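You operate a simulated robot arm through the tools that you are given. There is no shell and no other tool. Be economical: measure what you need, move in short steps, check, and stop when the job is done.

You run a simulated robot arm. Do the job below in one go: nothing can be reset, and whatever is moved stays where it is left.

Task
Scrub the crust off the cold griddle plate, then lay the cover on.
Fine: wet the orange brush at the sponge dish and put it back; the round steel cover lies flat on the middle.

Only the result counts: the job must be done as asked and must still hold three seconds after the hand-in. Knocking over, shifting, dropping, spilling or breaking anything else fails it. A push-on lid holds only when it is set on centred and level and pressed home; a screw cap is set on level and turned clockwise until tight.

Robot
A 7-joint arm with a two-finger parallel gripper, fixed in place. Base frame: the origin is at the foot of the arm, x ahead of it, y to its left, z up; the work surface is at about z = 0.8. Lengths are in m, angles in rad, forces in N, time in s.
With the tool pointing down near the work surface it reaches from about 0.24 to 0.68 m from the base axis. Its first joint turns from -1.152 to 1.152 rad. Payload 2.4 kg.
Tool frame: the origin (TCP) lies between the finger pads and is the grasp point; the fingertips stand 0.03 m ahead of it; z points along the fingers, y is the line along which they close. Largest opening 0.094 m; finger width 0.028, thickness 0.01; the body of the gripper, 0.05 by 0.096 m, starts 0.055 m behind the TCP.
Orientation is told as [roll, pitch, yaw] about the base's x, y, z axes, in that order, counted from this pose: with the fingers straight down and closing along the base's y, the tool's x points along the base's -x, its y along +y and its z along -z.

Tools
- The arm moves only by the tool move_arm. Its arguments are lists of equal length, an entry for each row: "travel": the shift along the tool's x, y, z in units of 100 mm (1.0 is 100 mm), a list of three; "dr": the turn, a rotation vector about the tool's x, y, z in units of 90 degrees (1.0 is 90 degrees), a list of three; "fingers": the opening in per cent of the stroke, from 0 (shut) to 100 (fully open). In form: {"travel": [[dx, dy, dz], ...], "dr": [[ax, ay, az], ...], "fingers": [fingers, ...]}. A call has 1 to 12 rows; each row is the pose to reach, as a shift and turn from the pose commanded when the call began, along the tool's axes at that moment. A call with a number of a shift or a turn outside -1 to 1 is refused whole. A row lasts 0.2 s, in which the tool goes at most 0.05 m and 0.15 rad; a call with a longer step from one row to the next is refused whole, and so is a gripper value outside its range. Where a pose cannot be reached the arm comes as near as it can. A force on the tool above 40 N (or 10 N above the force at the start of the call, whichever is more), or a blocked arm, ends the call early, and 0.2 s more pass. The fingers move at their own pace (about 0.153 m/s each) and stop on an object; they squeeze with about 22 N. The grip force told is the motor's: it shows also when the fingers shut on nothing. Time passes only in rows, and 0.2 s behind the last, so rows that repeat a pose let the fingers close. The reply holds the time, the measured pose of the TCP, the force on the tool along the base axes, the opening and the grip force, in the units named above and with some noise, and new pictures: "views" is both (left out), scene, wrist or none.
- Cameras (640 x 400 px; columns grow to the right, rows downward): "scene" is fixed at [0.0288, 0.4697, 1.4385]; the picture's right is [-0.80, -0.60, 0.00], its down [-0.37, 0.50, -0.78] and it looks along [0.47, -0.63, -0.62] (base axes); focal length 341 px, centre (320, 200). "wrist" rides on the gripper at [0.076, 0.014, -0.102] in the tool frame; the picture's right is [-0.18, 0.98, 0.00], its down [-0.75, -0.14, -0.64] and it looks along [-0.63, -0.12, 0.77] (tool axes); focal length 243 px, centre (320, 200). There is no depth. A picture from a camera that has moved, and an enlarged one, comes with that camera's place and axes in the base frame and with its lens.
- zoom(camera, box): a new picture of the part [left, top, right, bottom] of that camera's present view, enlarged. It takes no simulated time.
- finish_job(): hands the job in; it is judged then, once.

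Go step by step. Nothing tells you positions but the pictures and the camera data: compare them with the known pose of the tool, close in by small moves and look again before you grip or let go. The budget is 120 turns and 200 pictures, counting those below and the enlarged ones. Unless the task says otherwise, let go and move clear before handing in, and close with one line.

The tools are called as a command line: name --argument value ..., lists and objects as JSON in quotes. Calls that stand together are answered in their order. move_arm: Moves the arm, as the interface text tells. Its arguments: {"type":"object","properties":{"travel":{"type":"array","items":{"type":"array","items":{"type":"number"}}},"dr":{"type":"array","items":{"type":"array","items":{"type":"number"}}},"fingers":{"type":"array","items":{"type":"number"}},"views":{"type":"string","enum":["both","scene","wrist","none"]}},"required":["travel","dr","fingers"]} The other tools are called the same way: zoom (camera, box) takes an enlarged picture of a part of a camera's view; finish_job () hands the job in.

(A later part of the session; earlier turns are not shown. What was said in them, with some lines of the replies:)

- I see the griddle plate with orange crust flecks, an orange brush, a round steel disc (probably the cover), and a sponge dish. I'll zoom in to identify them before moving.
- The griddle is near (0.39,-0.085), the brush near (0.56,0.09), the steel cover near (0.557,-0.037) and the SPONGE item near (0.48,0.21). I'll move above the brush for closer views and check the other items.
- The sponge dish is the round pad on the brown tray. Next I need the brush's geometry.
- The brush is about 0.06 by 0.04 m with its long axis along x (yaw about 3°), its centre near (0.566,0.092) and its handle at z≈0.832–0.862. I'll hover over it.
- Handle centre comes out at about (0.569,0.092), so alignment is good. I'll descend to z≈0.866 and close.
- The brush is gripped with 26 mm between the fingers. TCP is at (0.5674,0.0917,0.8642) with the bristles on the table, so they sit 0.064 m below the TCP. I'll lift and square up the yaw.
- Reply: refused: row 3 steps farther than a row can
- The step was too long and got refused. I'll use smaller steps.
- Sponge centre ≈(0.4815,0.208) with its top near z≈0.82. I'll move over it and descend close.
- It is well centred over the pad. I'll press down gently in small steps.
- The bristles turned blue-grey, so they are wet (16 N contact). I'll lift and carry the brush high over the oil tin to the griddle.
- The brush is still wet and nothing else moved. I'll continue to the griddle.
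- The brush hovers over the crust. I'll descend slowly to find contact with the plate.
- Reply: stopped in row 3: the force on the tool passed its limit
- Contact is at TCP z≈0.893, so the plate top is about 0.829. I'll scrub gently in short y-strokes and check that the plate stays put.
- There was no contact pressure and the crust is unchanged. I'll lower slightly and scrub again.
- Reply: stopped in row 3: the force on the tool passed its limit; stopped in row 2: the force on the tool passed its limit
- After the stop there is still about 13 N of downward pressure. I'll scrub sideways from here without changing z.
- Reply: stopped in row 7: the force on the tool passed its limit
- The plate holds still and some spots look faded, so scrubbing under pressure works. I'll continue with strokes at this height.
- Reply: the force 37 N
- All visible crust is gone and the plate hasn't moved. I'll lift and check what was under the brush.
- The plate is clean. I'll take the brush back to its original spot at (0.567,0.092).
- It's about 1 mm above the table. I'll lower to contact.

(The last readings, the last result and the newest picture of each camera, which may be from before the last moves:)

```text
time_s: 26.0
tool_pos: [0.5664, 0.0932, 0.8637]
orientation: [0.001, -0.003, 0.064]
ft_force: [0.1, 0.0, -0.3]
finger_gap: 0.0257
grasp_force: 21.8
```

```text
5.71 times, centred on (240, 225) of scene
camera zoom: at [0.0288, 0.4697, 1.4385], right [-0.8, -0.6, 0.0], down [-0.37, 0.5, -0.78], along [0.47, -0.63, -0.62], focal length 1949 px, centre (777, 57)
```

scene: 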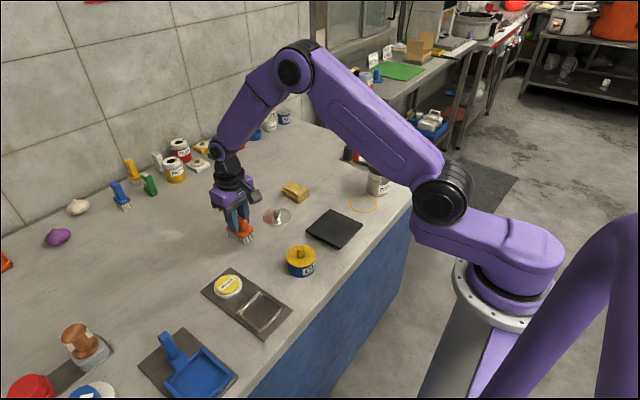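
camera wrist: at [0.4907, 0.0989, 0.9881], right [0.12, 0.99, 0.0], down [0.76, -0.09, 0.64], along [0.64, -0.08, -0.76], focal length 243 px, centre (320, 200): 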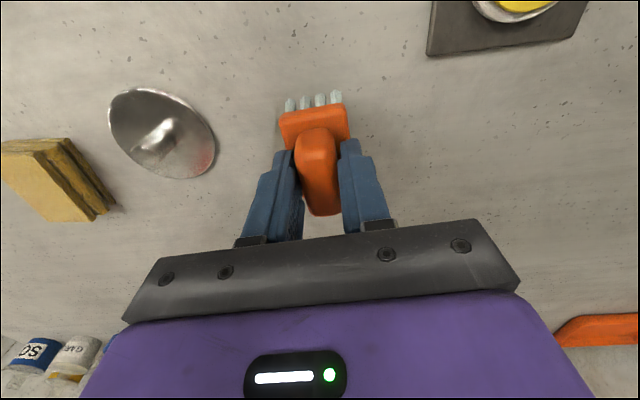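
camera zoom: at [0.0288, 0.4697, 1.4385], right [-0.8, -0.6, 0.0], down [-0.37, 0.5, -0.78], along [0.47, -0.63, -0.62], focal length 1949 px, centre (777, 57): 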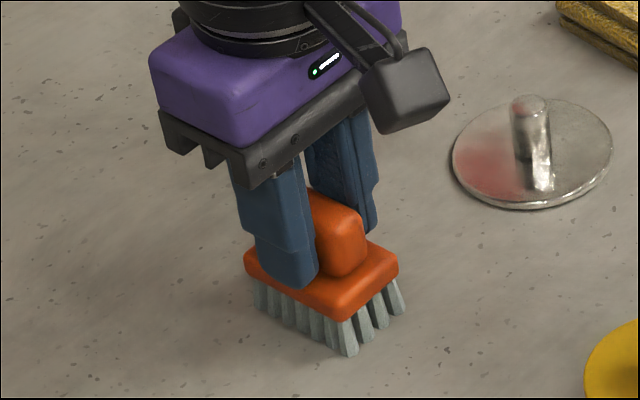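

The bristle corner matches the original picture. I'll release and lift away.

move_arm --travel '[[0, 0, 0.004], [0, 0, 0.004], [0, 0, 0.004], [0, 0, 0.004], [0, 0, -0.35], [0, 0, -0.7], [0, 0, -1.0]]' --dr '[[0, 0, 0], [0, 0, 0], [0, 0, 0], [0, 0, 0], [0, 0, 0], [0, 0, 0], [0, 0, 0]]' --fingers '[35, 45, 65, 65, 65, 65, 65]'

zoom --camera "scene" --box '[200, 190, 280, 260]'

zoom --camera "wrist" --box '[100, 40, 340, 200]'

```text
time_s: 27.6
tool_pos: [0.567, 0.0939, 0.9636]
orientation: [0.0, -0.003, 0.066]
ft_force: [0.2, -0.9, 1.2]
finger_gap: 0.0611
grasp_force: 0.0
camera wrist: at [0.4897, 0.1035, 1.066], right [0.12, 0.99, 0.0], down [0.76, -0.09, 0.64], along [0.64, -0.08, -0.77], focal length 243 px, centre (320, 200)
```

scene: 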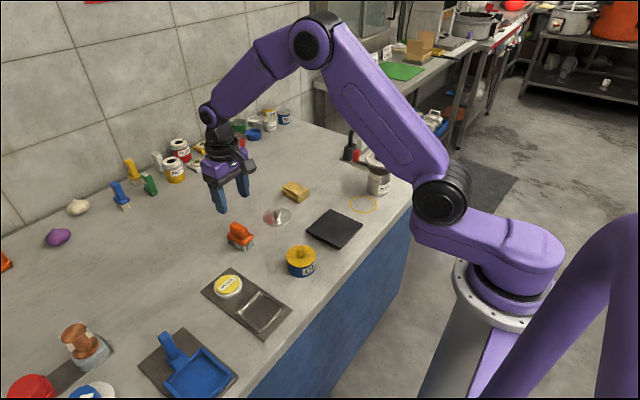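
wrist: 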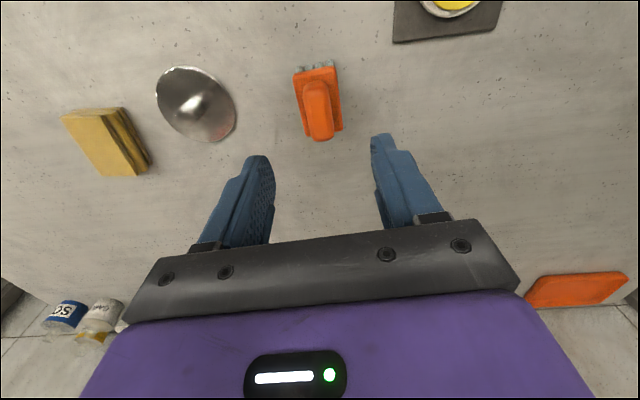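

```text
5.71 times, centred on (240, 225) of scene
camera zoom: at [0.0288, 0.4697, 1.4385], right [-0.8, -0.6, 0.0], down [-0.37, 0.5, -0.78], along [0.47, -0.63, -0.62], focal length 1949 px, centre (777, 57)
```

zoom: 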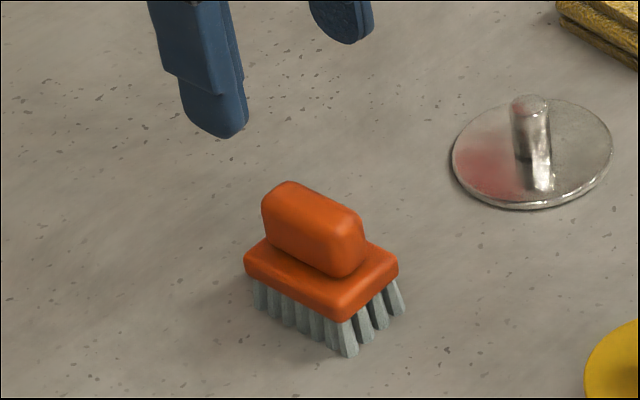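

```text
2.50 times, centred on (220, 120) of wrist
camera zoom: at [0.4897, 0.1035, 1.066], right [0.12, 0.99, 0.0], down [0.76, -0.09, 0.64], along [0.64, -0.08, -0.77], focal length 606 px, centre (570, 400)
```

zoom: 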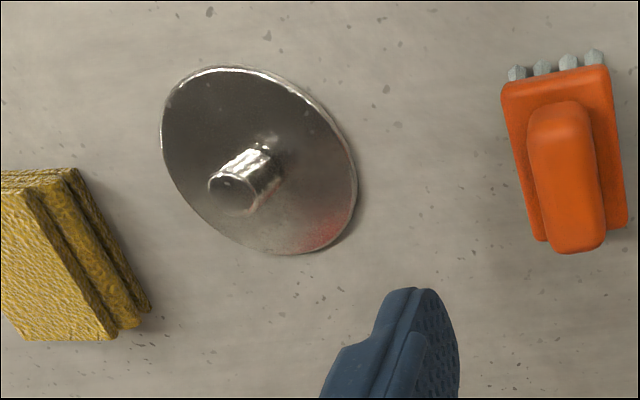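

The brush is back in place. Next is the cover: the knob is at about (0.560,-0.039), 18 mm wide, with its top at z≈0.836. I'll move above it.

move_arm --travel '[[0.05, -0.4, 0], [0.1, -0.8, 0], [0.15, -1.0, 0]]' --dr '[[0, 0, 0.042], [0, 0, 0.042], [0, 0, 0.042]]' --fingers '[60, 60, 60]' --views "none"

move_arm --travel '[[0, -0.32, 0], [0, -0.32, 0.4], [0, -0.32, 0.7]]' --dr '[[0, 0, 0], [0, 0, 0], [0, 0, 0]]' --fingers '[60, 60, 60]'

zoom --camera "wrist" --box '[220, 60, 420, 210]'

zoom --camera "scene" --box '[240, 180, 310, 240]'

```text
time_s: 28.4
tool_pos: [0.5555, -0.0087, 0.964]
orientation: [-0.001, -0.004, -0.002]
ft_force: [0.0, 0.6, 0.1]
finger_gap: 0.0563
grasp_force: 0.1
```

```text
time_s: 29.2
tool_pos: [0.5569, -0.038, 0.8928]
orientation: [0.001, -0.005, -0.001]
ft_force: [-0.5, -0.6, 0.4]
finger_gap: 0.0563
grasp_force: 0.2
camera wrist: at [0.4809, -0.0248, 0.995], right [0.19, 0.98, 0.0], down [0.75, -0.14, 0.64], along [0.63, -0.12, -0.76], focal length 243 px, centre (320, 200)
```

scene: 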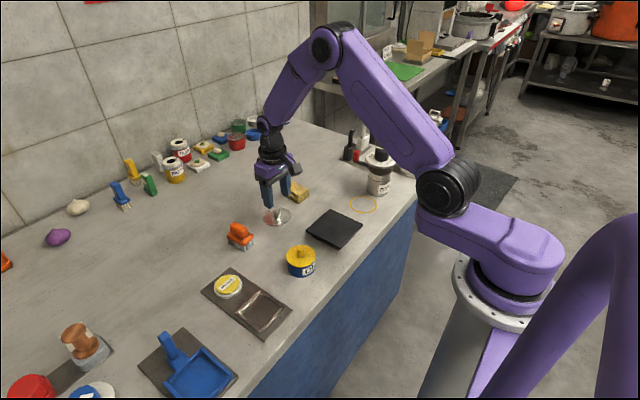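
wrist: 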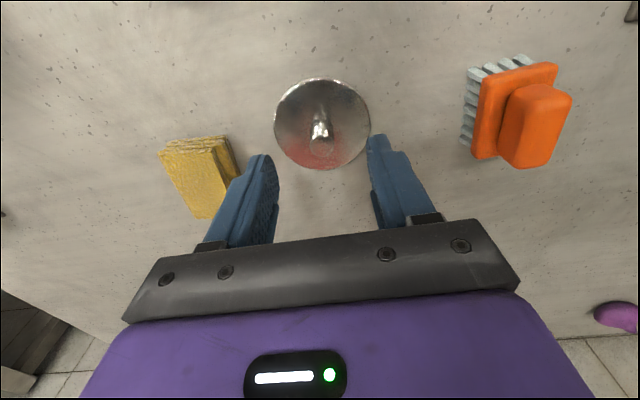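

```text
2.67 times, centred on (320, 135) of wrist
camera zoom: at [0.4809, -0.0248, 0.995], right [0.19, 0.98, 0.0], down [0.75, -0.14, 0.64], along [0.63, -0.12, -0.76], focal length 647 px, centre (320, 373)
```

zoom: 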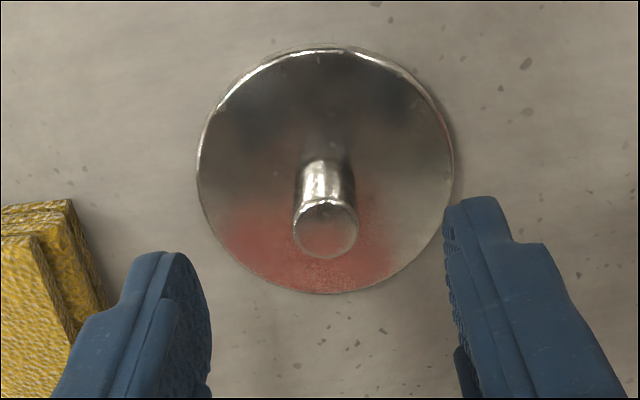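

```text
6.67 times, centred on (275, 210) of scene
camera zoom: at [0.0288, 0.4697, 1.4385], right [-0.8, -0.6, 0.0], down [-0.37, 0.5, -0.78], along [0.47, -0.63, -0.62], focal length 2274 px, centre (620, 133)
```

zoom: 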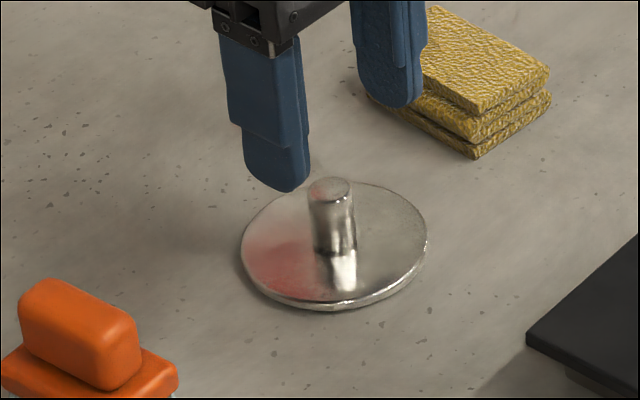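

Knob centre refined to ≈(0.562,-0.039). I'll descend to z≈0.842 and grip it.

move_arm --travel '[[-0.05, 0, 0.2], [-0.05, 0, 0.4], [-0.05, 0, 0.5]]' --dr '[[0, 0.003, 0], [0, 0.003, 0], [0, 0.003, 0]]' --fingers '[60, 60, 60]'

zoom --camera "scene" --box '[240, 180, 310, 240]'

zoom --camera "wrist" --box '[220, 60, 420, 210]'

```text
time_s: 30.0
tool_pos: [0.562, -0.0401, 0.8439]
orientation: [-0.001, 0.002, -0.002]
ft_force: [0.3, 0.7, 0.0]
finger_gap: 0.0567
grasp_force: 0.0
camera wrist: at [0.4868, -0.0253, 0.9466], right [0.19, 0.98, 0.0], down [0.75, -0.14, 0.64], along [0.63, -0.12, -0.77], focal length 243 px, centre (320, 200)
```

scene: 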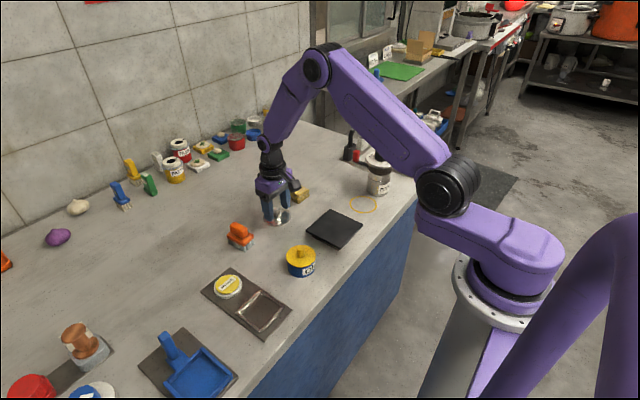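
wrist: 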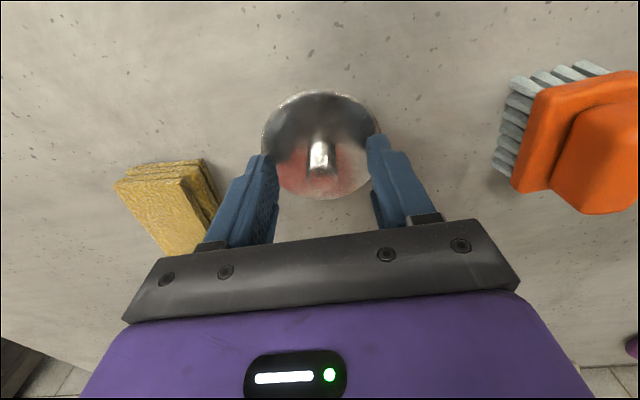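

```text
6.67 times, centred on (275, 210) of scene
camera zoom: at [0.0288, 0.4697, 1.4385], right [-0.8, -0.6, 0.0], down [-0.37, 0.5, -0.78], along [0.47, -0.63, -0.62], focal length 2274 px, centre (620, 133)
```

zoom: 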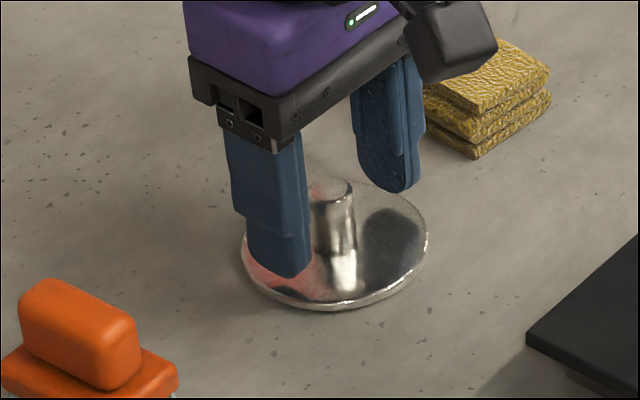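

```text
2.67 times, centred on (320, 135) of wrist
camera zoom: at [0.4868, -0.0253, 0.9466], right [0.19, 0.98, 0.0], down [0.75, -0.14, 0.64], along [0.63, -0.12, -0.77], focal length 647 px, centre (320, 373)
```

zoom: 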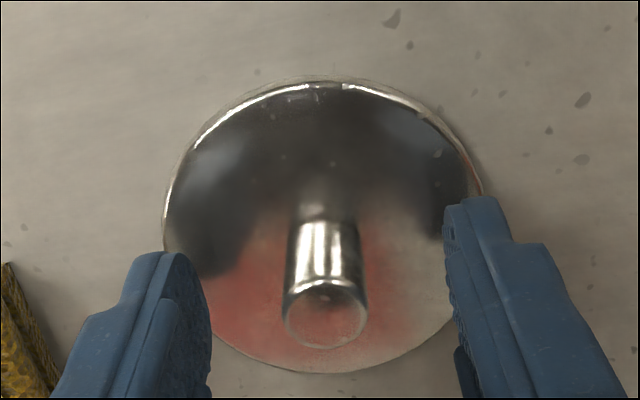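

It is well aligned, so I'll close on the knob.

move_arm --travel '[[0, 0, 0], [0, 0, 0], [0, 0, 0], [0, 0, 0]]' --dr '[[0, 0, 0], [0, 0, 0], [0, 0, 0], [0, 0, 0]]' --fingers '[30, 10, 0, 0]' --views "none"

move_arm --travel '[[0, 0, -0.3], [0, 0, -0.7], [0, 0, -0.9], [0, 0, -0.9]]' --dr '[[0, 0, 0], [0, 0, 0], [0, 0, 0], [0, 0, 0]]' --fingers '[0, 0, 0, 0]'

zoom --camera "scene" --box '[235, 150, 315, 220]'

zoom --camera "wrist" --box '[220, 60, 420, 210]'

```text
time_s: 31.0
tool_pos: [0.5626, -0.0409, 0.8452]
orientation: [0.001, 0.002, -0.003]
ft_force: [0.2, -0.6, 1.0]
finger_gap: 0.0183
grasp_force: 21.8
```

```text
time_s: 32.0
tool_pos: [0.5633, -0.0387, 0.9342]
orientation: [0.002, 0.001, 0.0]
ft_force: [-0.1, -0.1, -2.1]
finger_gap: 0.018
grasp_force: 21.9
camera wrist: at [0.4867, -0.0244, 1.0362], right [0.19, 0.98, 0.0], down [0.76, -0.14, 0.64], along [0.63, -0.12, -0.77], focal length 243 px, centre (320, 200)
```

scene: 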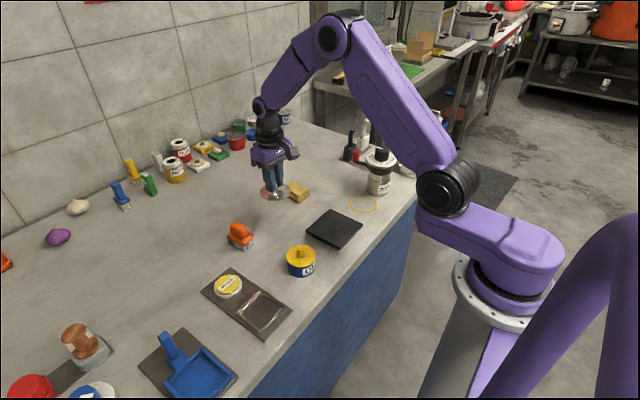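
wrist: 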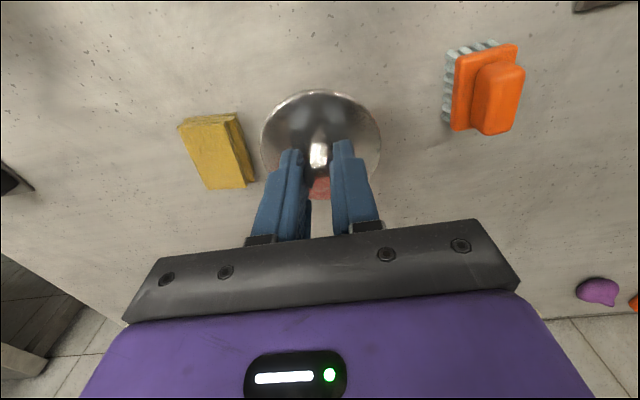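

```text
5.71 times, centred on (275, 185) of scene
camera zoom: at [0.0288, 0.4697, 1.4385], right [-0.8, -0.6, 0.0], down [-0.37, 0.5, -0.78], along [0.47, -0.63, -0.62], focal length 1949 px, centre (577, 286)
```

zoom: 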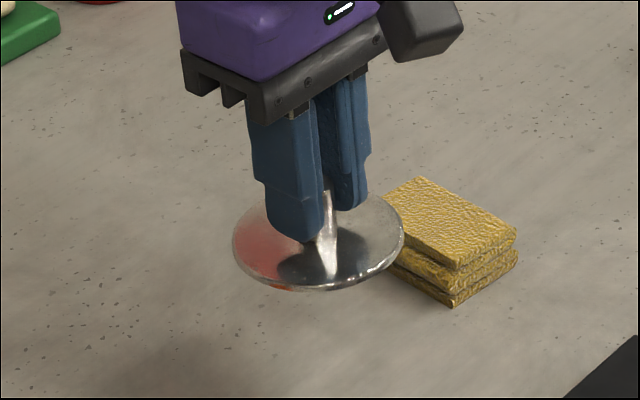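

```text
2.67 times, centred on (320, 135) of wrist
camera zoom: at [0.4867, -0.0244, 1.0362], right [0.19, 0.98, 0.0], down [0.76, -0.14, 0.64], along [0.63, -0.12, -0.77], focal length 647 px, centre (320, 373)
```

zoom: 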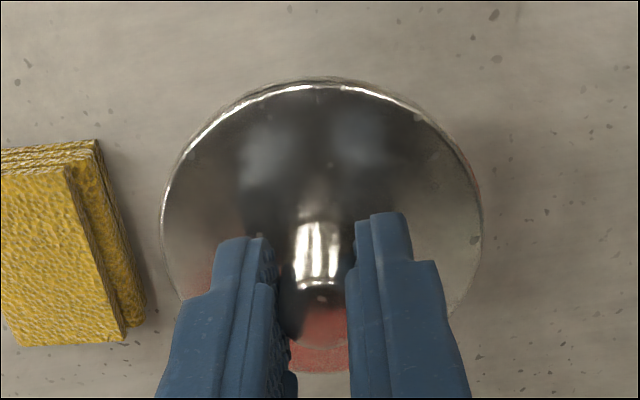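

The cover is held level and centred (18 mm grip). I'll carry it to the griddle centre, estimated at (0.393,-0.081).

move_arm --travel '[[0.4, -0.1, 0], [0.8, -0.2, 0], [1.0, -0.25, 0]]' --dr '[[0, 0, 0], [0, 0, 0], [0, 0, 0]]' --fingers '[0, 0, 0]'

zoom --camera "wrist" --box '[200, 0, 440, 160]'

zoom --camera "scene" --box '[270, 160, 390, 260]'

```text
time_s: 32.8
tool_pos: [0.4613, -0.0643, 0.9336]
orientation: [-0.001, 0.002, -0.001]
ft_force: [0.5, -0.5, -1.7]
finger_gap: 0.0178
grasp_force: 22.2
camera wrist: at [0.3859, -0.0504, 1.0359], right [0.19, 0.98, 0.0], down [0.75, -0.14, 0.64], along [0.63, -0.12, -0.77], focal length 243 px, centre (320, 200)
```

scene: 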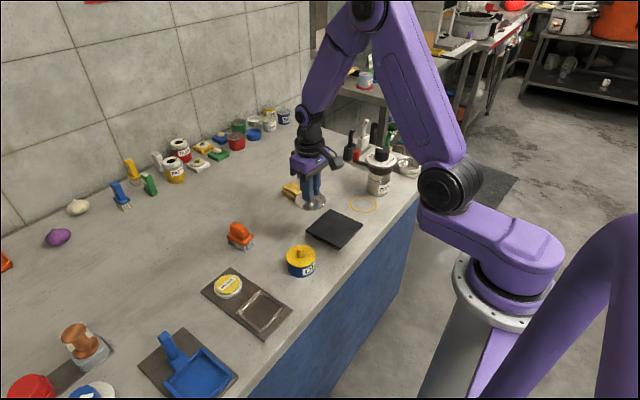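
wrist: 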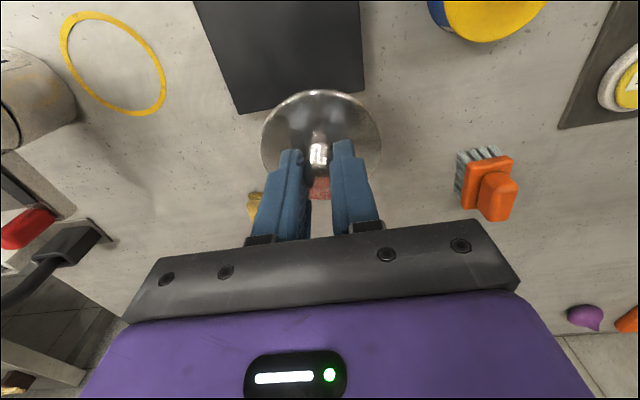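

```text
2.50 times, centred on (320, 80) of wrist
camera zoom: at [0.3859, -0.0504, 1.0359], right [0.19, 0.98, 0.0], down [0.75, -0.14, 0.64], along [0.63, -0.12, -0.77], focal length 606 px, centre (320, 500)
```

zoom: 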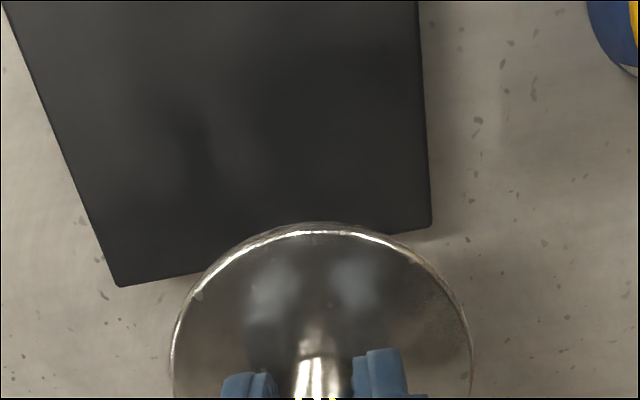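

```text
4.00 times, centred on (330, 210) of scene
camera zoom: at [0.0288, 0.4697, 1.4385], right [-0.8, -0.6, 0.0], down [-0.37, 0.5, -0.78], along [0.47, -0.63, -0.62], focal length 1364 px, centre (280, 160)
```

zoom: 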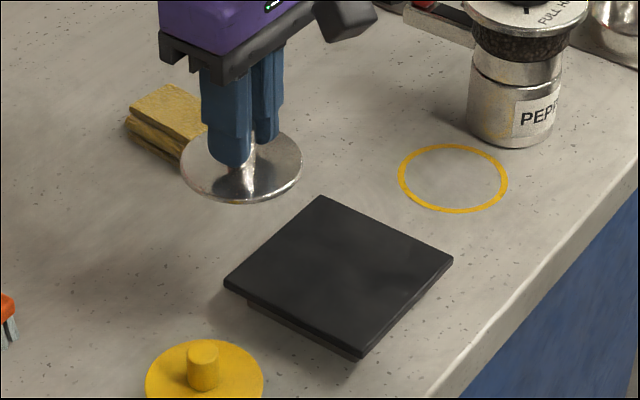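

Refined plate centre ≈(0.394,-0.080). I'll move over it and descend to about 12 mm above.

move_arm --travel '[[0.35, -0.08, 0], [0.675, -0.157, 0], [0.675, -0.157, 0.25], [0.675, -0.157, 0.48]]' --dr '[[0, 0, 0], [0, 0, 0], [0, 0, 0], [0, 0, 0]]' --fingers '[0, 0, 0, 0]' --views "none"

zoom --camera "wrist" --box '[200, 20, 440, 180]'

zoom --camera "scene" --box '[290, 180, 380, 255]'

```text
time_s: 33.8
tool_pos: [0.3948, -0.0803, 0.8873]
orientation: [-0.001, 0.003, -0.001]
ft_force: [0.2, -0.4, -1.4]
finger_gap: 0.018
grasp_force: 21.8
```

```text
2.50 times, centred on (320, 100) of wrist
camera zoom: at [0.3194, -0.0656, 0.9892], right [0.19, 0.98, 0.0], down [0.75, -0.14, 0.64], along [0.63, -0.12, -0.77], focal length 606 px, centre (320, 450)
```

zoom: 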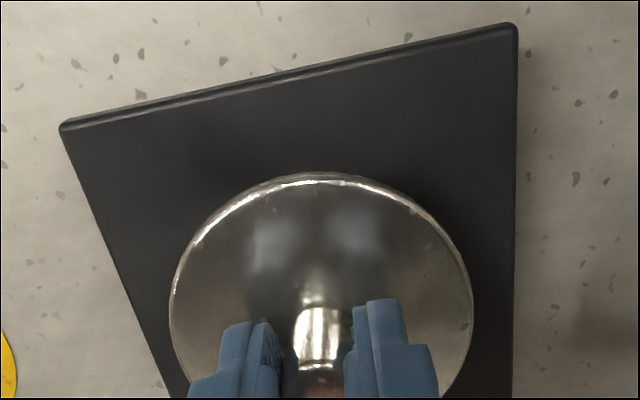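

```text
5.33 times, centred on (335, 218) of scene
camera zoom: at [0.0288, 0.4697, 1.4385], right [-0.8, -0.6, 0.0], down [-0.37, 0.5, -0.78], along [0.47, -0.63, -0.62], focal length 1819 px, centre (240, 107)
```

zoom: 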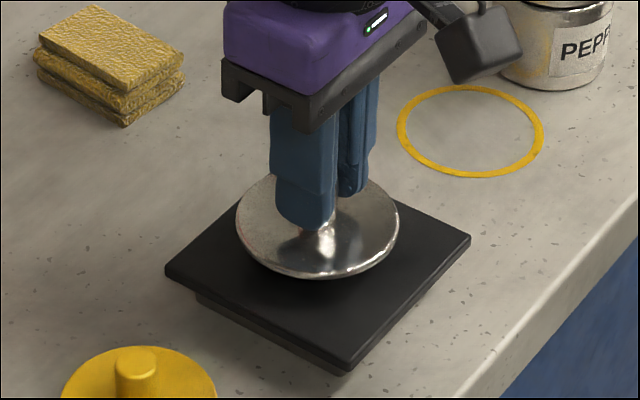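

Both views show the cover centred to within a couple of millimetres. I'll lower it to contact.

move_arm --travel '[[0, -0.01, 0.06], [0, -0.01, 0.1], [0, -0.01, 0.12], [0, -0.01, 0.13]]' --dr '[[0, 0, 0], [0, 0, 0], [0, 0, 0], [0, 0, 0]]' --fingers '[0, 0, 0, 0]' --views "none"

zoom --camera "scene" --box '[290, 180, 380, 255]'

```text
time_s: 34.8
tool_pos: [0.3955, -0.0815, 0.8738]
orientation: [0.002, 0.002, -0.001]
ft_force: [1.0, 0.1, -2.2]
finger_gap: 0.0182
grasp_force: 21.9
```

```text
5.33 times, centred on (335, 218) of scene
camera zoom: at [0.0288, 0.4697, 1.4385], right [-0.8, -0.6, 0.0], down [-0.37, 0.5, -0.78], along [0.47, -0.63, -0.62], focal length 1819 px, centre (240, 107)
```

zoom: 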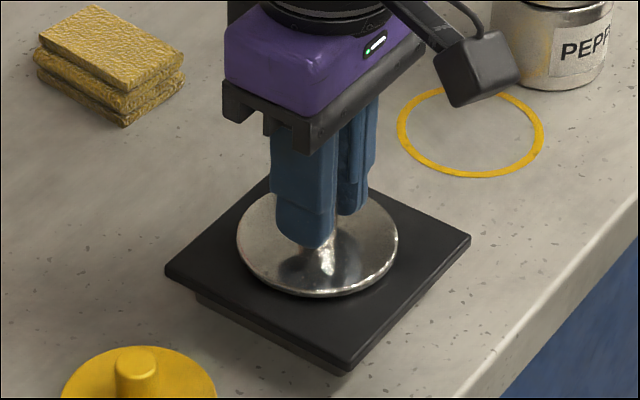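

move_arm --travel '[[0, 0, 0.005], [0, 0, 0.01], [0, 0, 0.013], [0, 0, 0.016]]' --dr '[[0, 0, 0], [0, 0, 0], [0, 0, 0], [0, 0, 0]]' --fingers '[0, 0, 0, 0]' --views "none"

zoom --camera "scene" --box '[300, 195, 370, 250]'

```text
time_s: 35.8
tool_pos: [0.3952, -0.0815, 0.8724]
orientation: [-0.001, 0.001, -0.001]
ft_force: [-0.6, -1.9, 7.4]
finger_gap: 0.0183
grasp_force: 21.9
```

```text
7.27 times, centred on (335, 222) of scene
camera zoom: at [0.0287, 0.4696, 1.4385], right [-0.8, -0.6, 0.0], down [-0.37, 0.5, -0.78], along [0.47, -0.63, -0.62], focal length 2481 px, centre (211, 36)
```

zoom: 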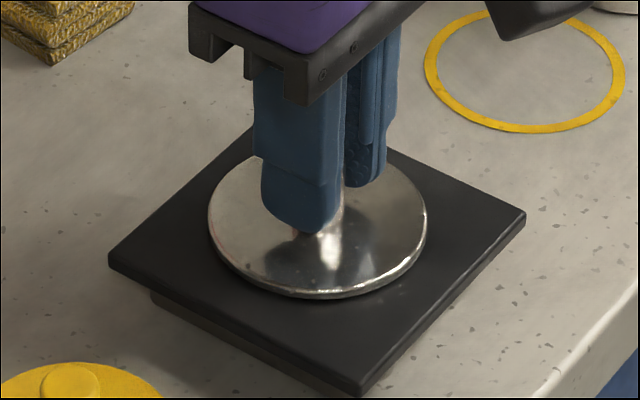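

The cover is in contact (7 N), flat and centred. I'll release and lift clear.

move_arm --travel '[[0, 0, 0], [0, 0, 0], [0, 0, 0], [0, 0, 0], [0, 0, -0.2], [0, 0, -0.6], [0, 0, -1.0]]' --dr '[[0, 0, 0], [0, 0, 0], [0, 0, 0], [0, 0, 0], [0, 0, 0], [0, 0, 0], [0, 0, 0]]' --fingers '[30, 50, 60, 60, 60, 60, 60]'

zoom --camera "scene" --box '[300, 195, 370, 250]'

zoom --camera "scene" --box '[180, 190, 320, 310]'

```text
time_s: 37.4
tool_pos: [0.3976, -0.0802, 0.9734]
orientation: [0.0, 0.005, -0.002]
ft_force: [0.4, -0.1, -0.6]
finger_gap: 0.056
grasp_force: 0.1
camera wrist: at [0.3217, -0.0658, 1.0749], right [0.19, 0.98, 0.0], down [0.76, -0.14, 0.64], along [0.63, -0.12, -0.77], focal length 243 px, centre (320, 200)
```

scene: 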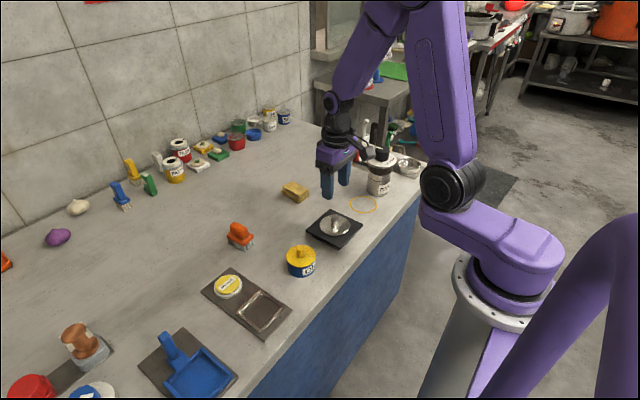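
wrist: 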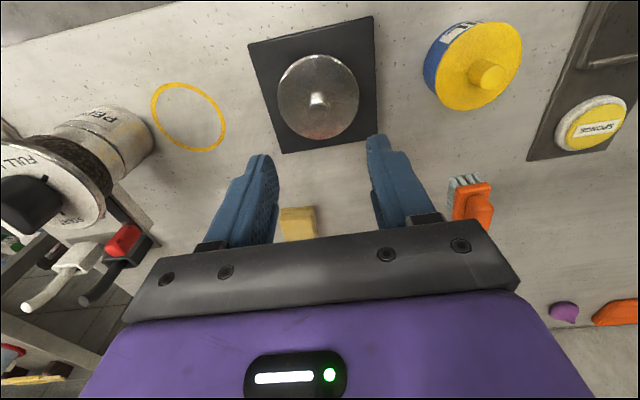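

```text
7.27 times, centred on (335, 222) of scene
camera zoom: at [0.0288, 0.4697, 1.4385], right [-0.8, -0.6, 0.0], down [-0.37, 0.5, -0.78], along [0.47, -0.63, -0.62], focal length 2481 px, centre (211, 36)
```

zoom: 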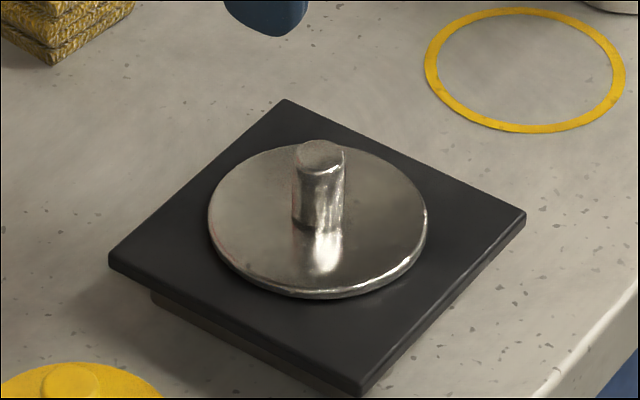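

```text
3.33 times, centred on (250, 250) of scene
camera zoom: at [0.0288, 0.4697, 1.4385], right [-0.8, -0.6, 0.0], down [-0.37, 0.5, -0.78], along [0.47, -0.63, -0.62], focal length 1137 px, centre (553, 33)
```

zoom: 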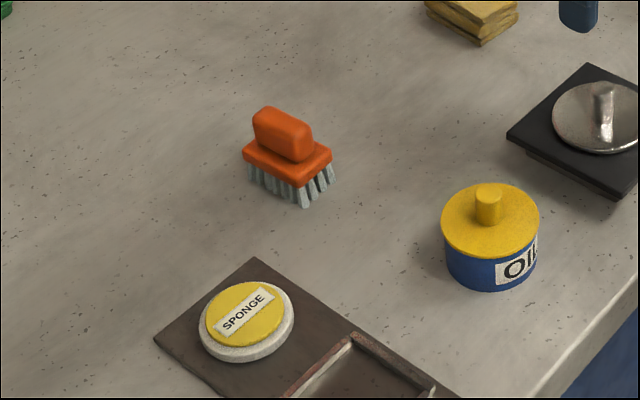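

The crust is gone, and the wet brush is back where it started. The cover lies flat on the middle of the griddle, within about 3 mm of centre. Nothing else moved, so I'm handing in.

finish_job

```text
The job is handed in.
```

The crust is scrubbed off the griddle plate, the wet orange brush is back in its spot, and the steel cover lies flat on the middle of the plate; the hand-in gave no verdict.
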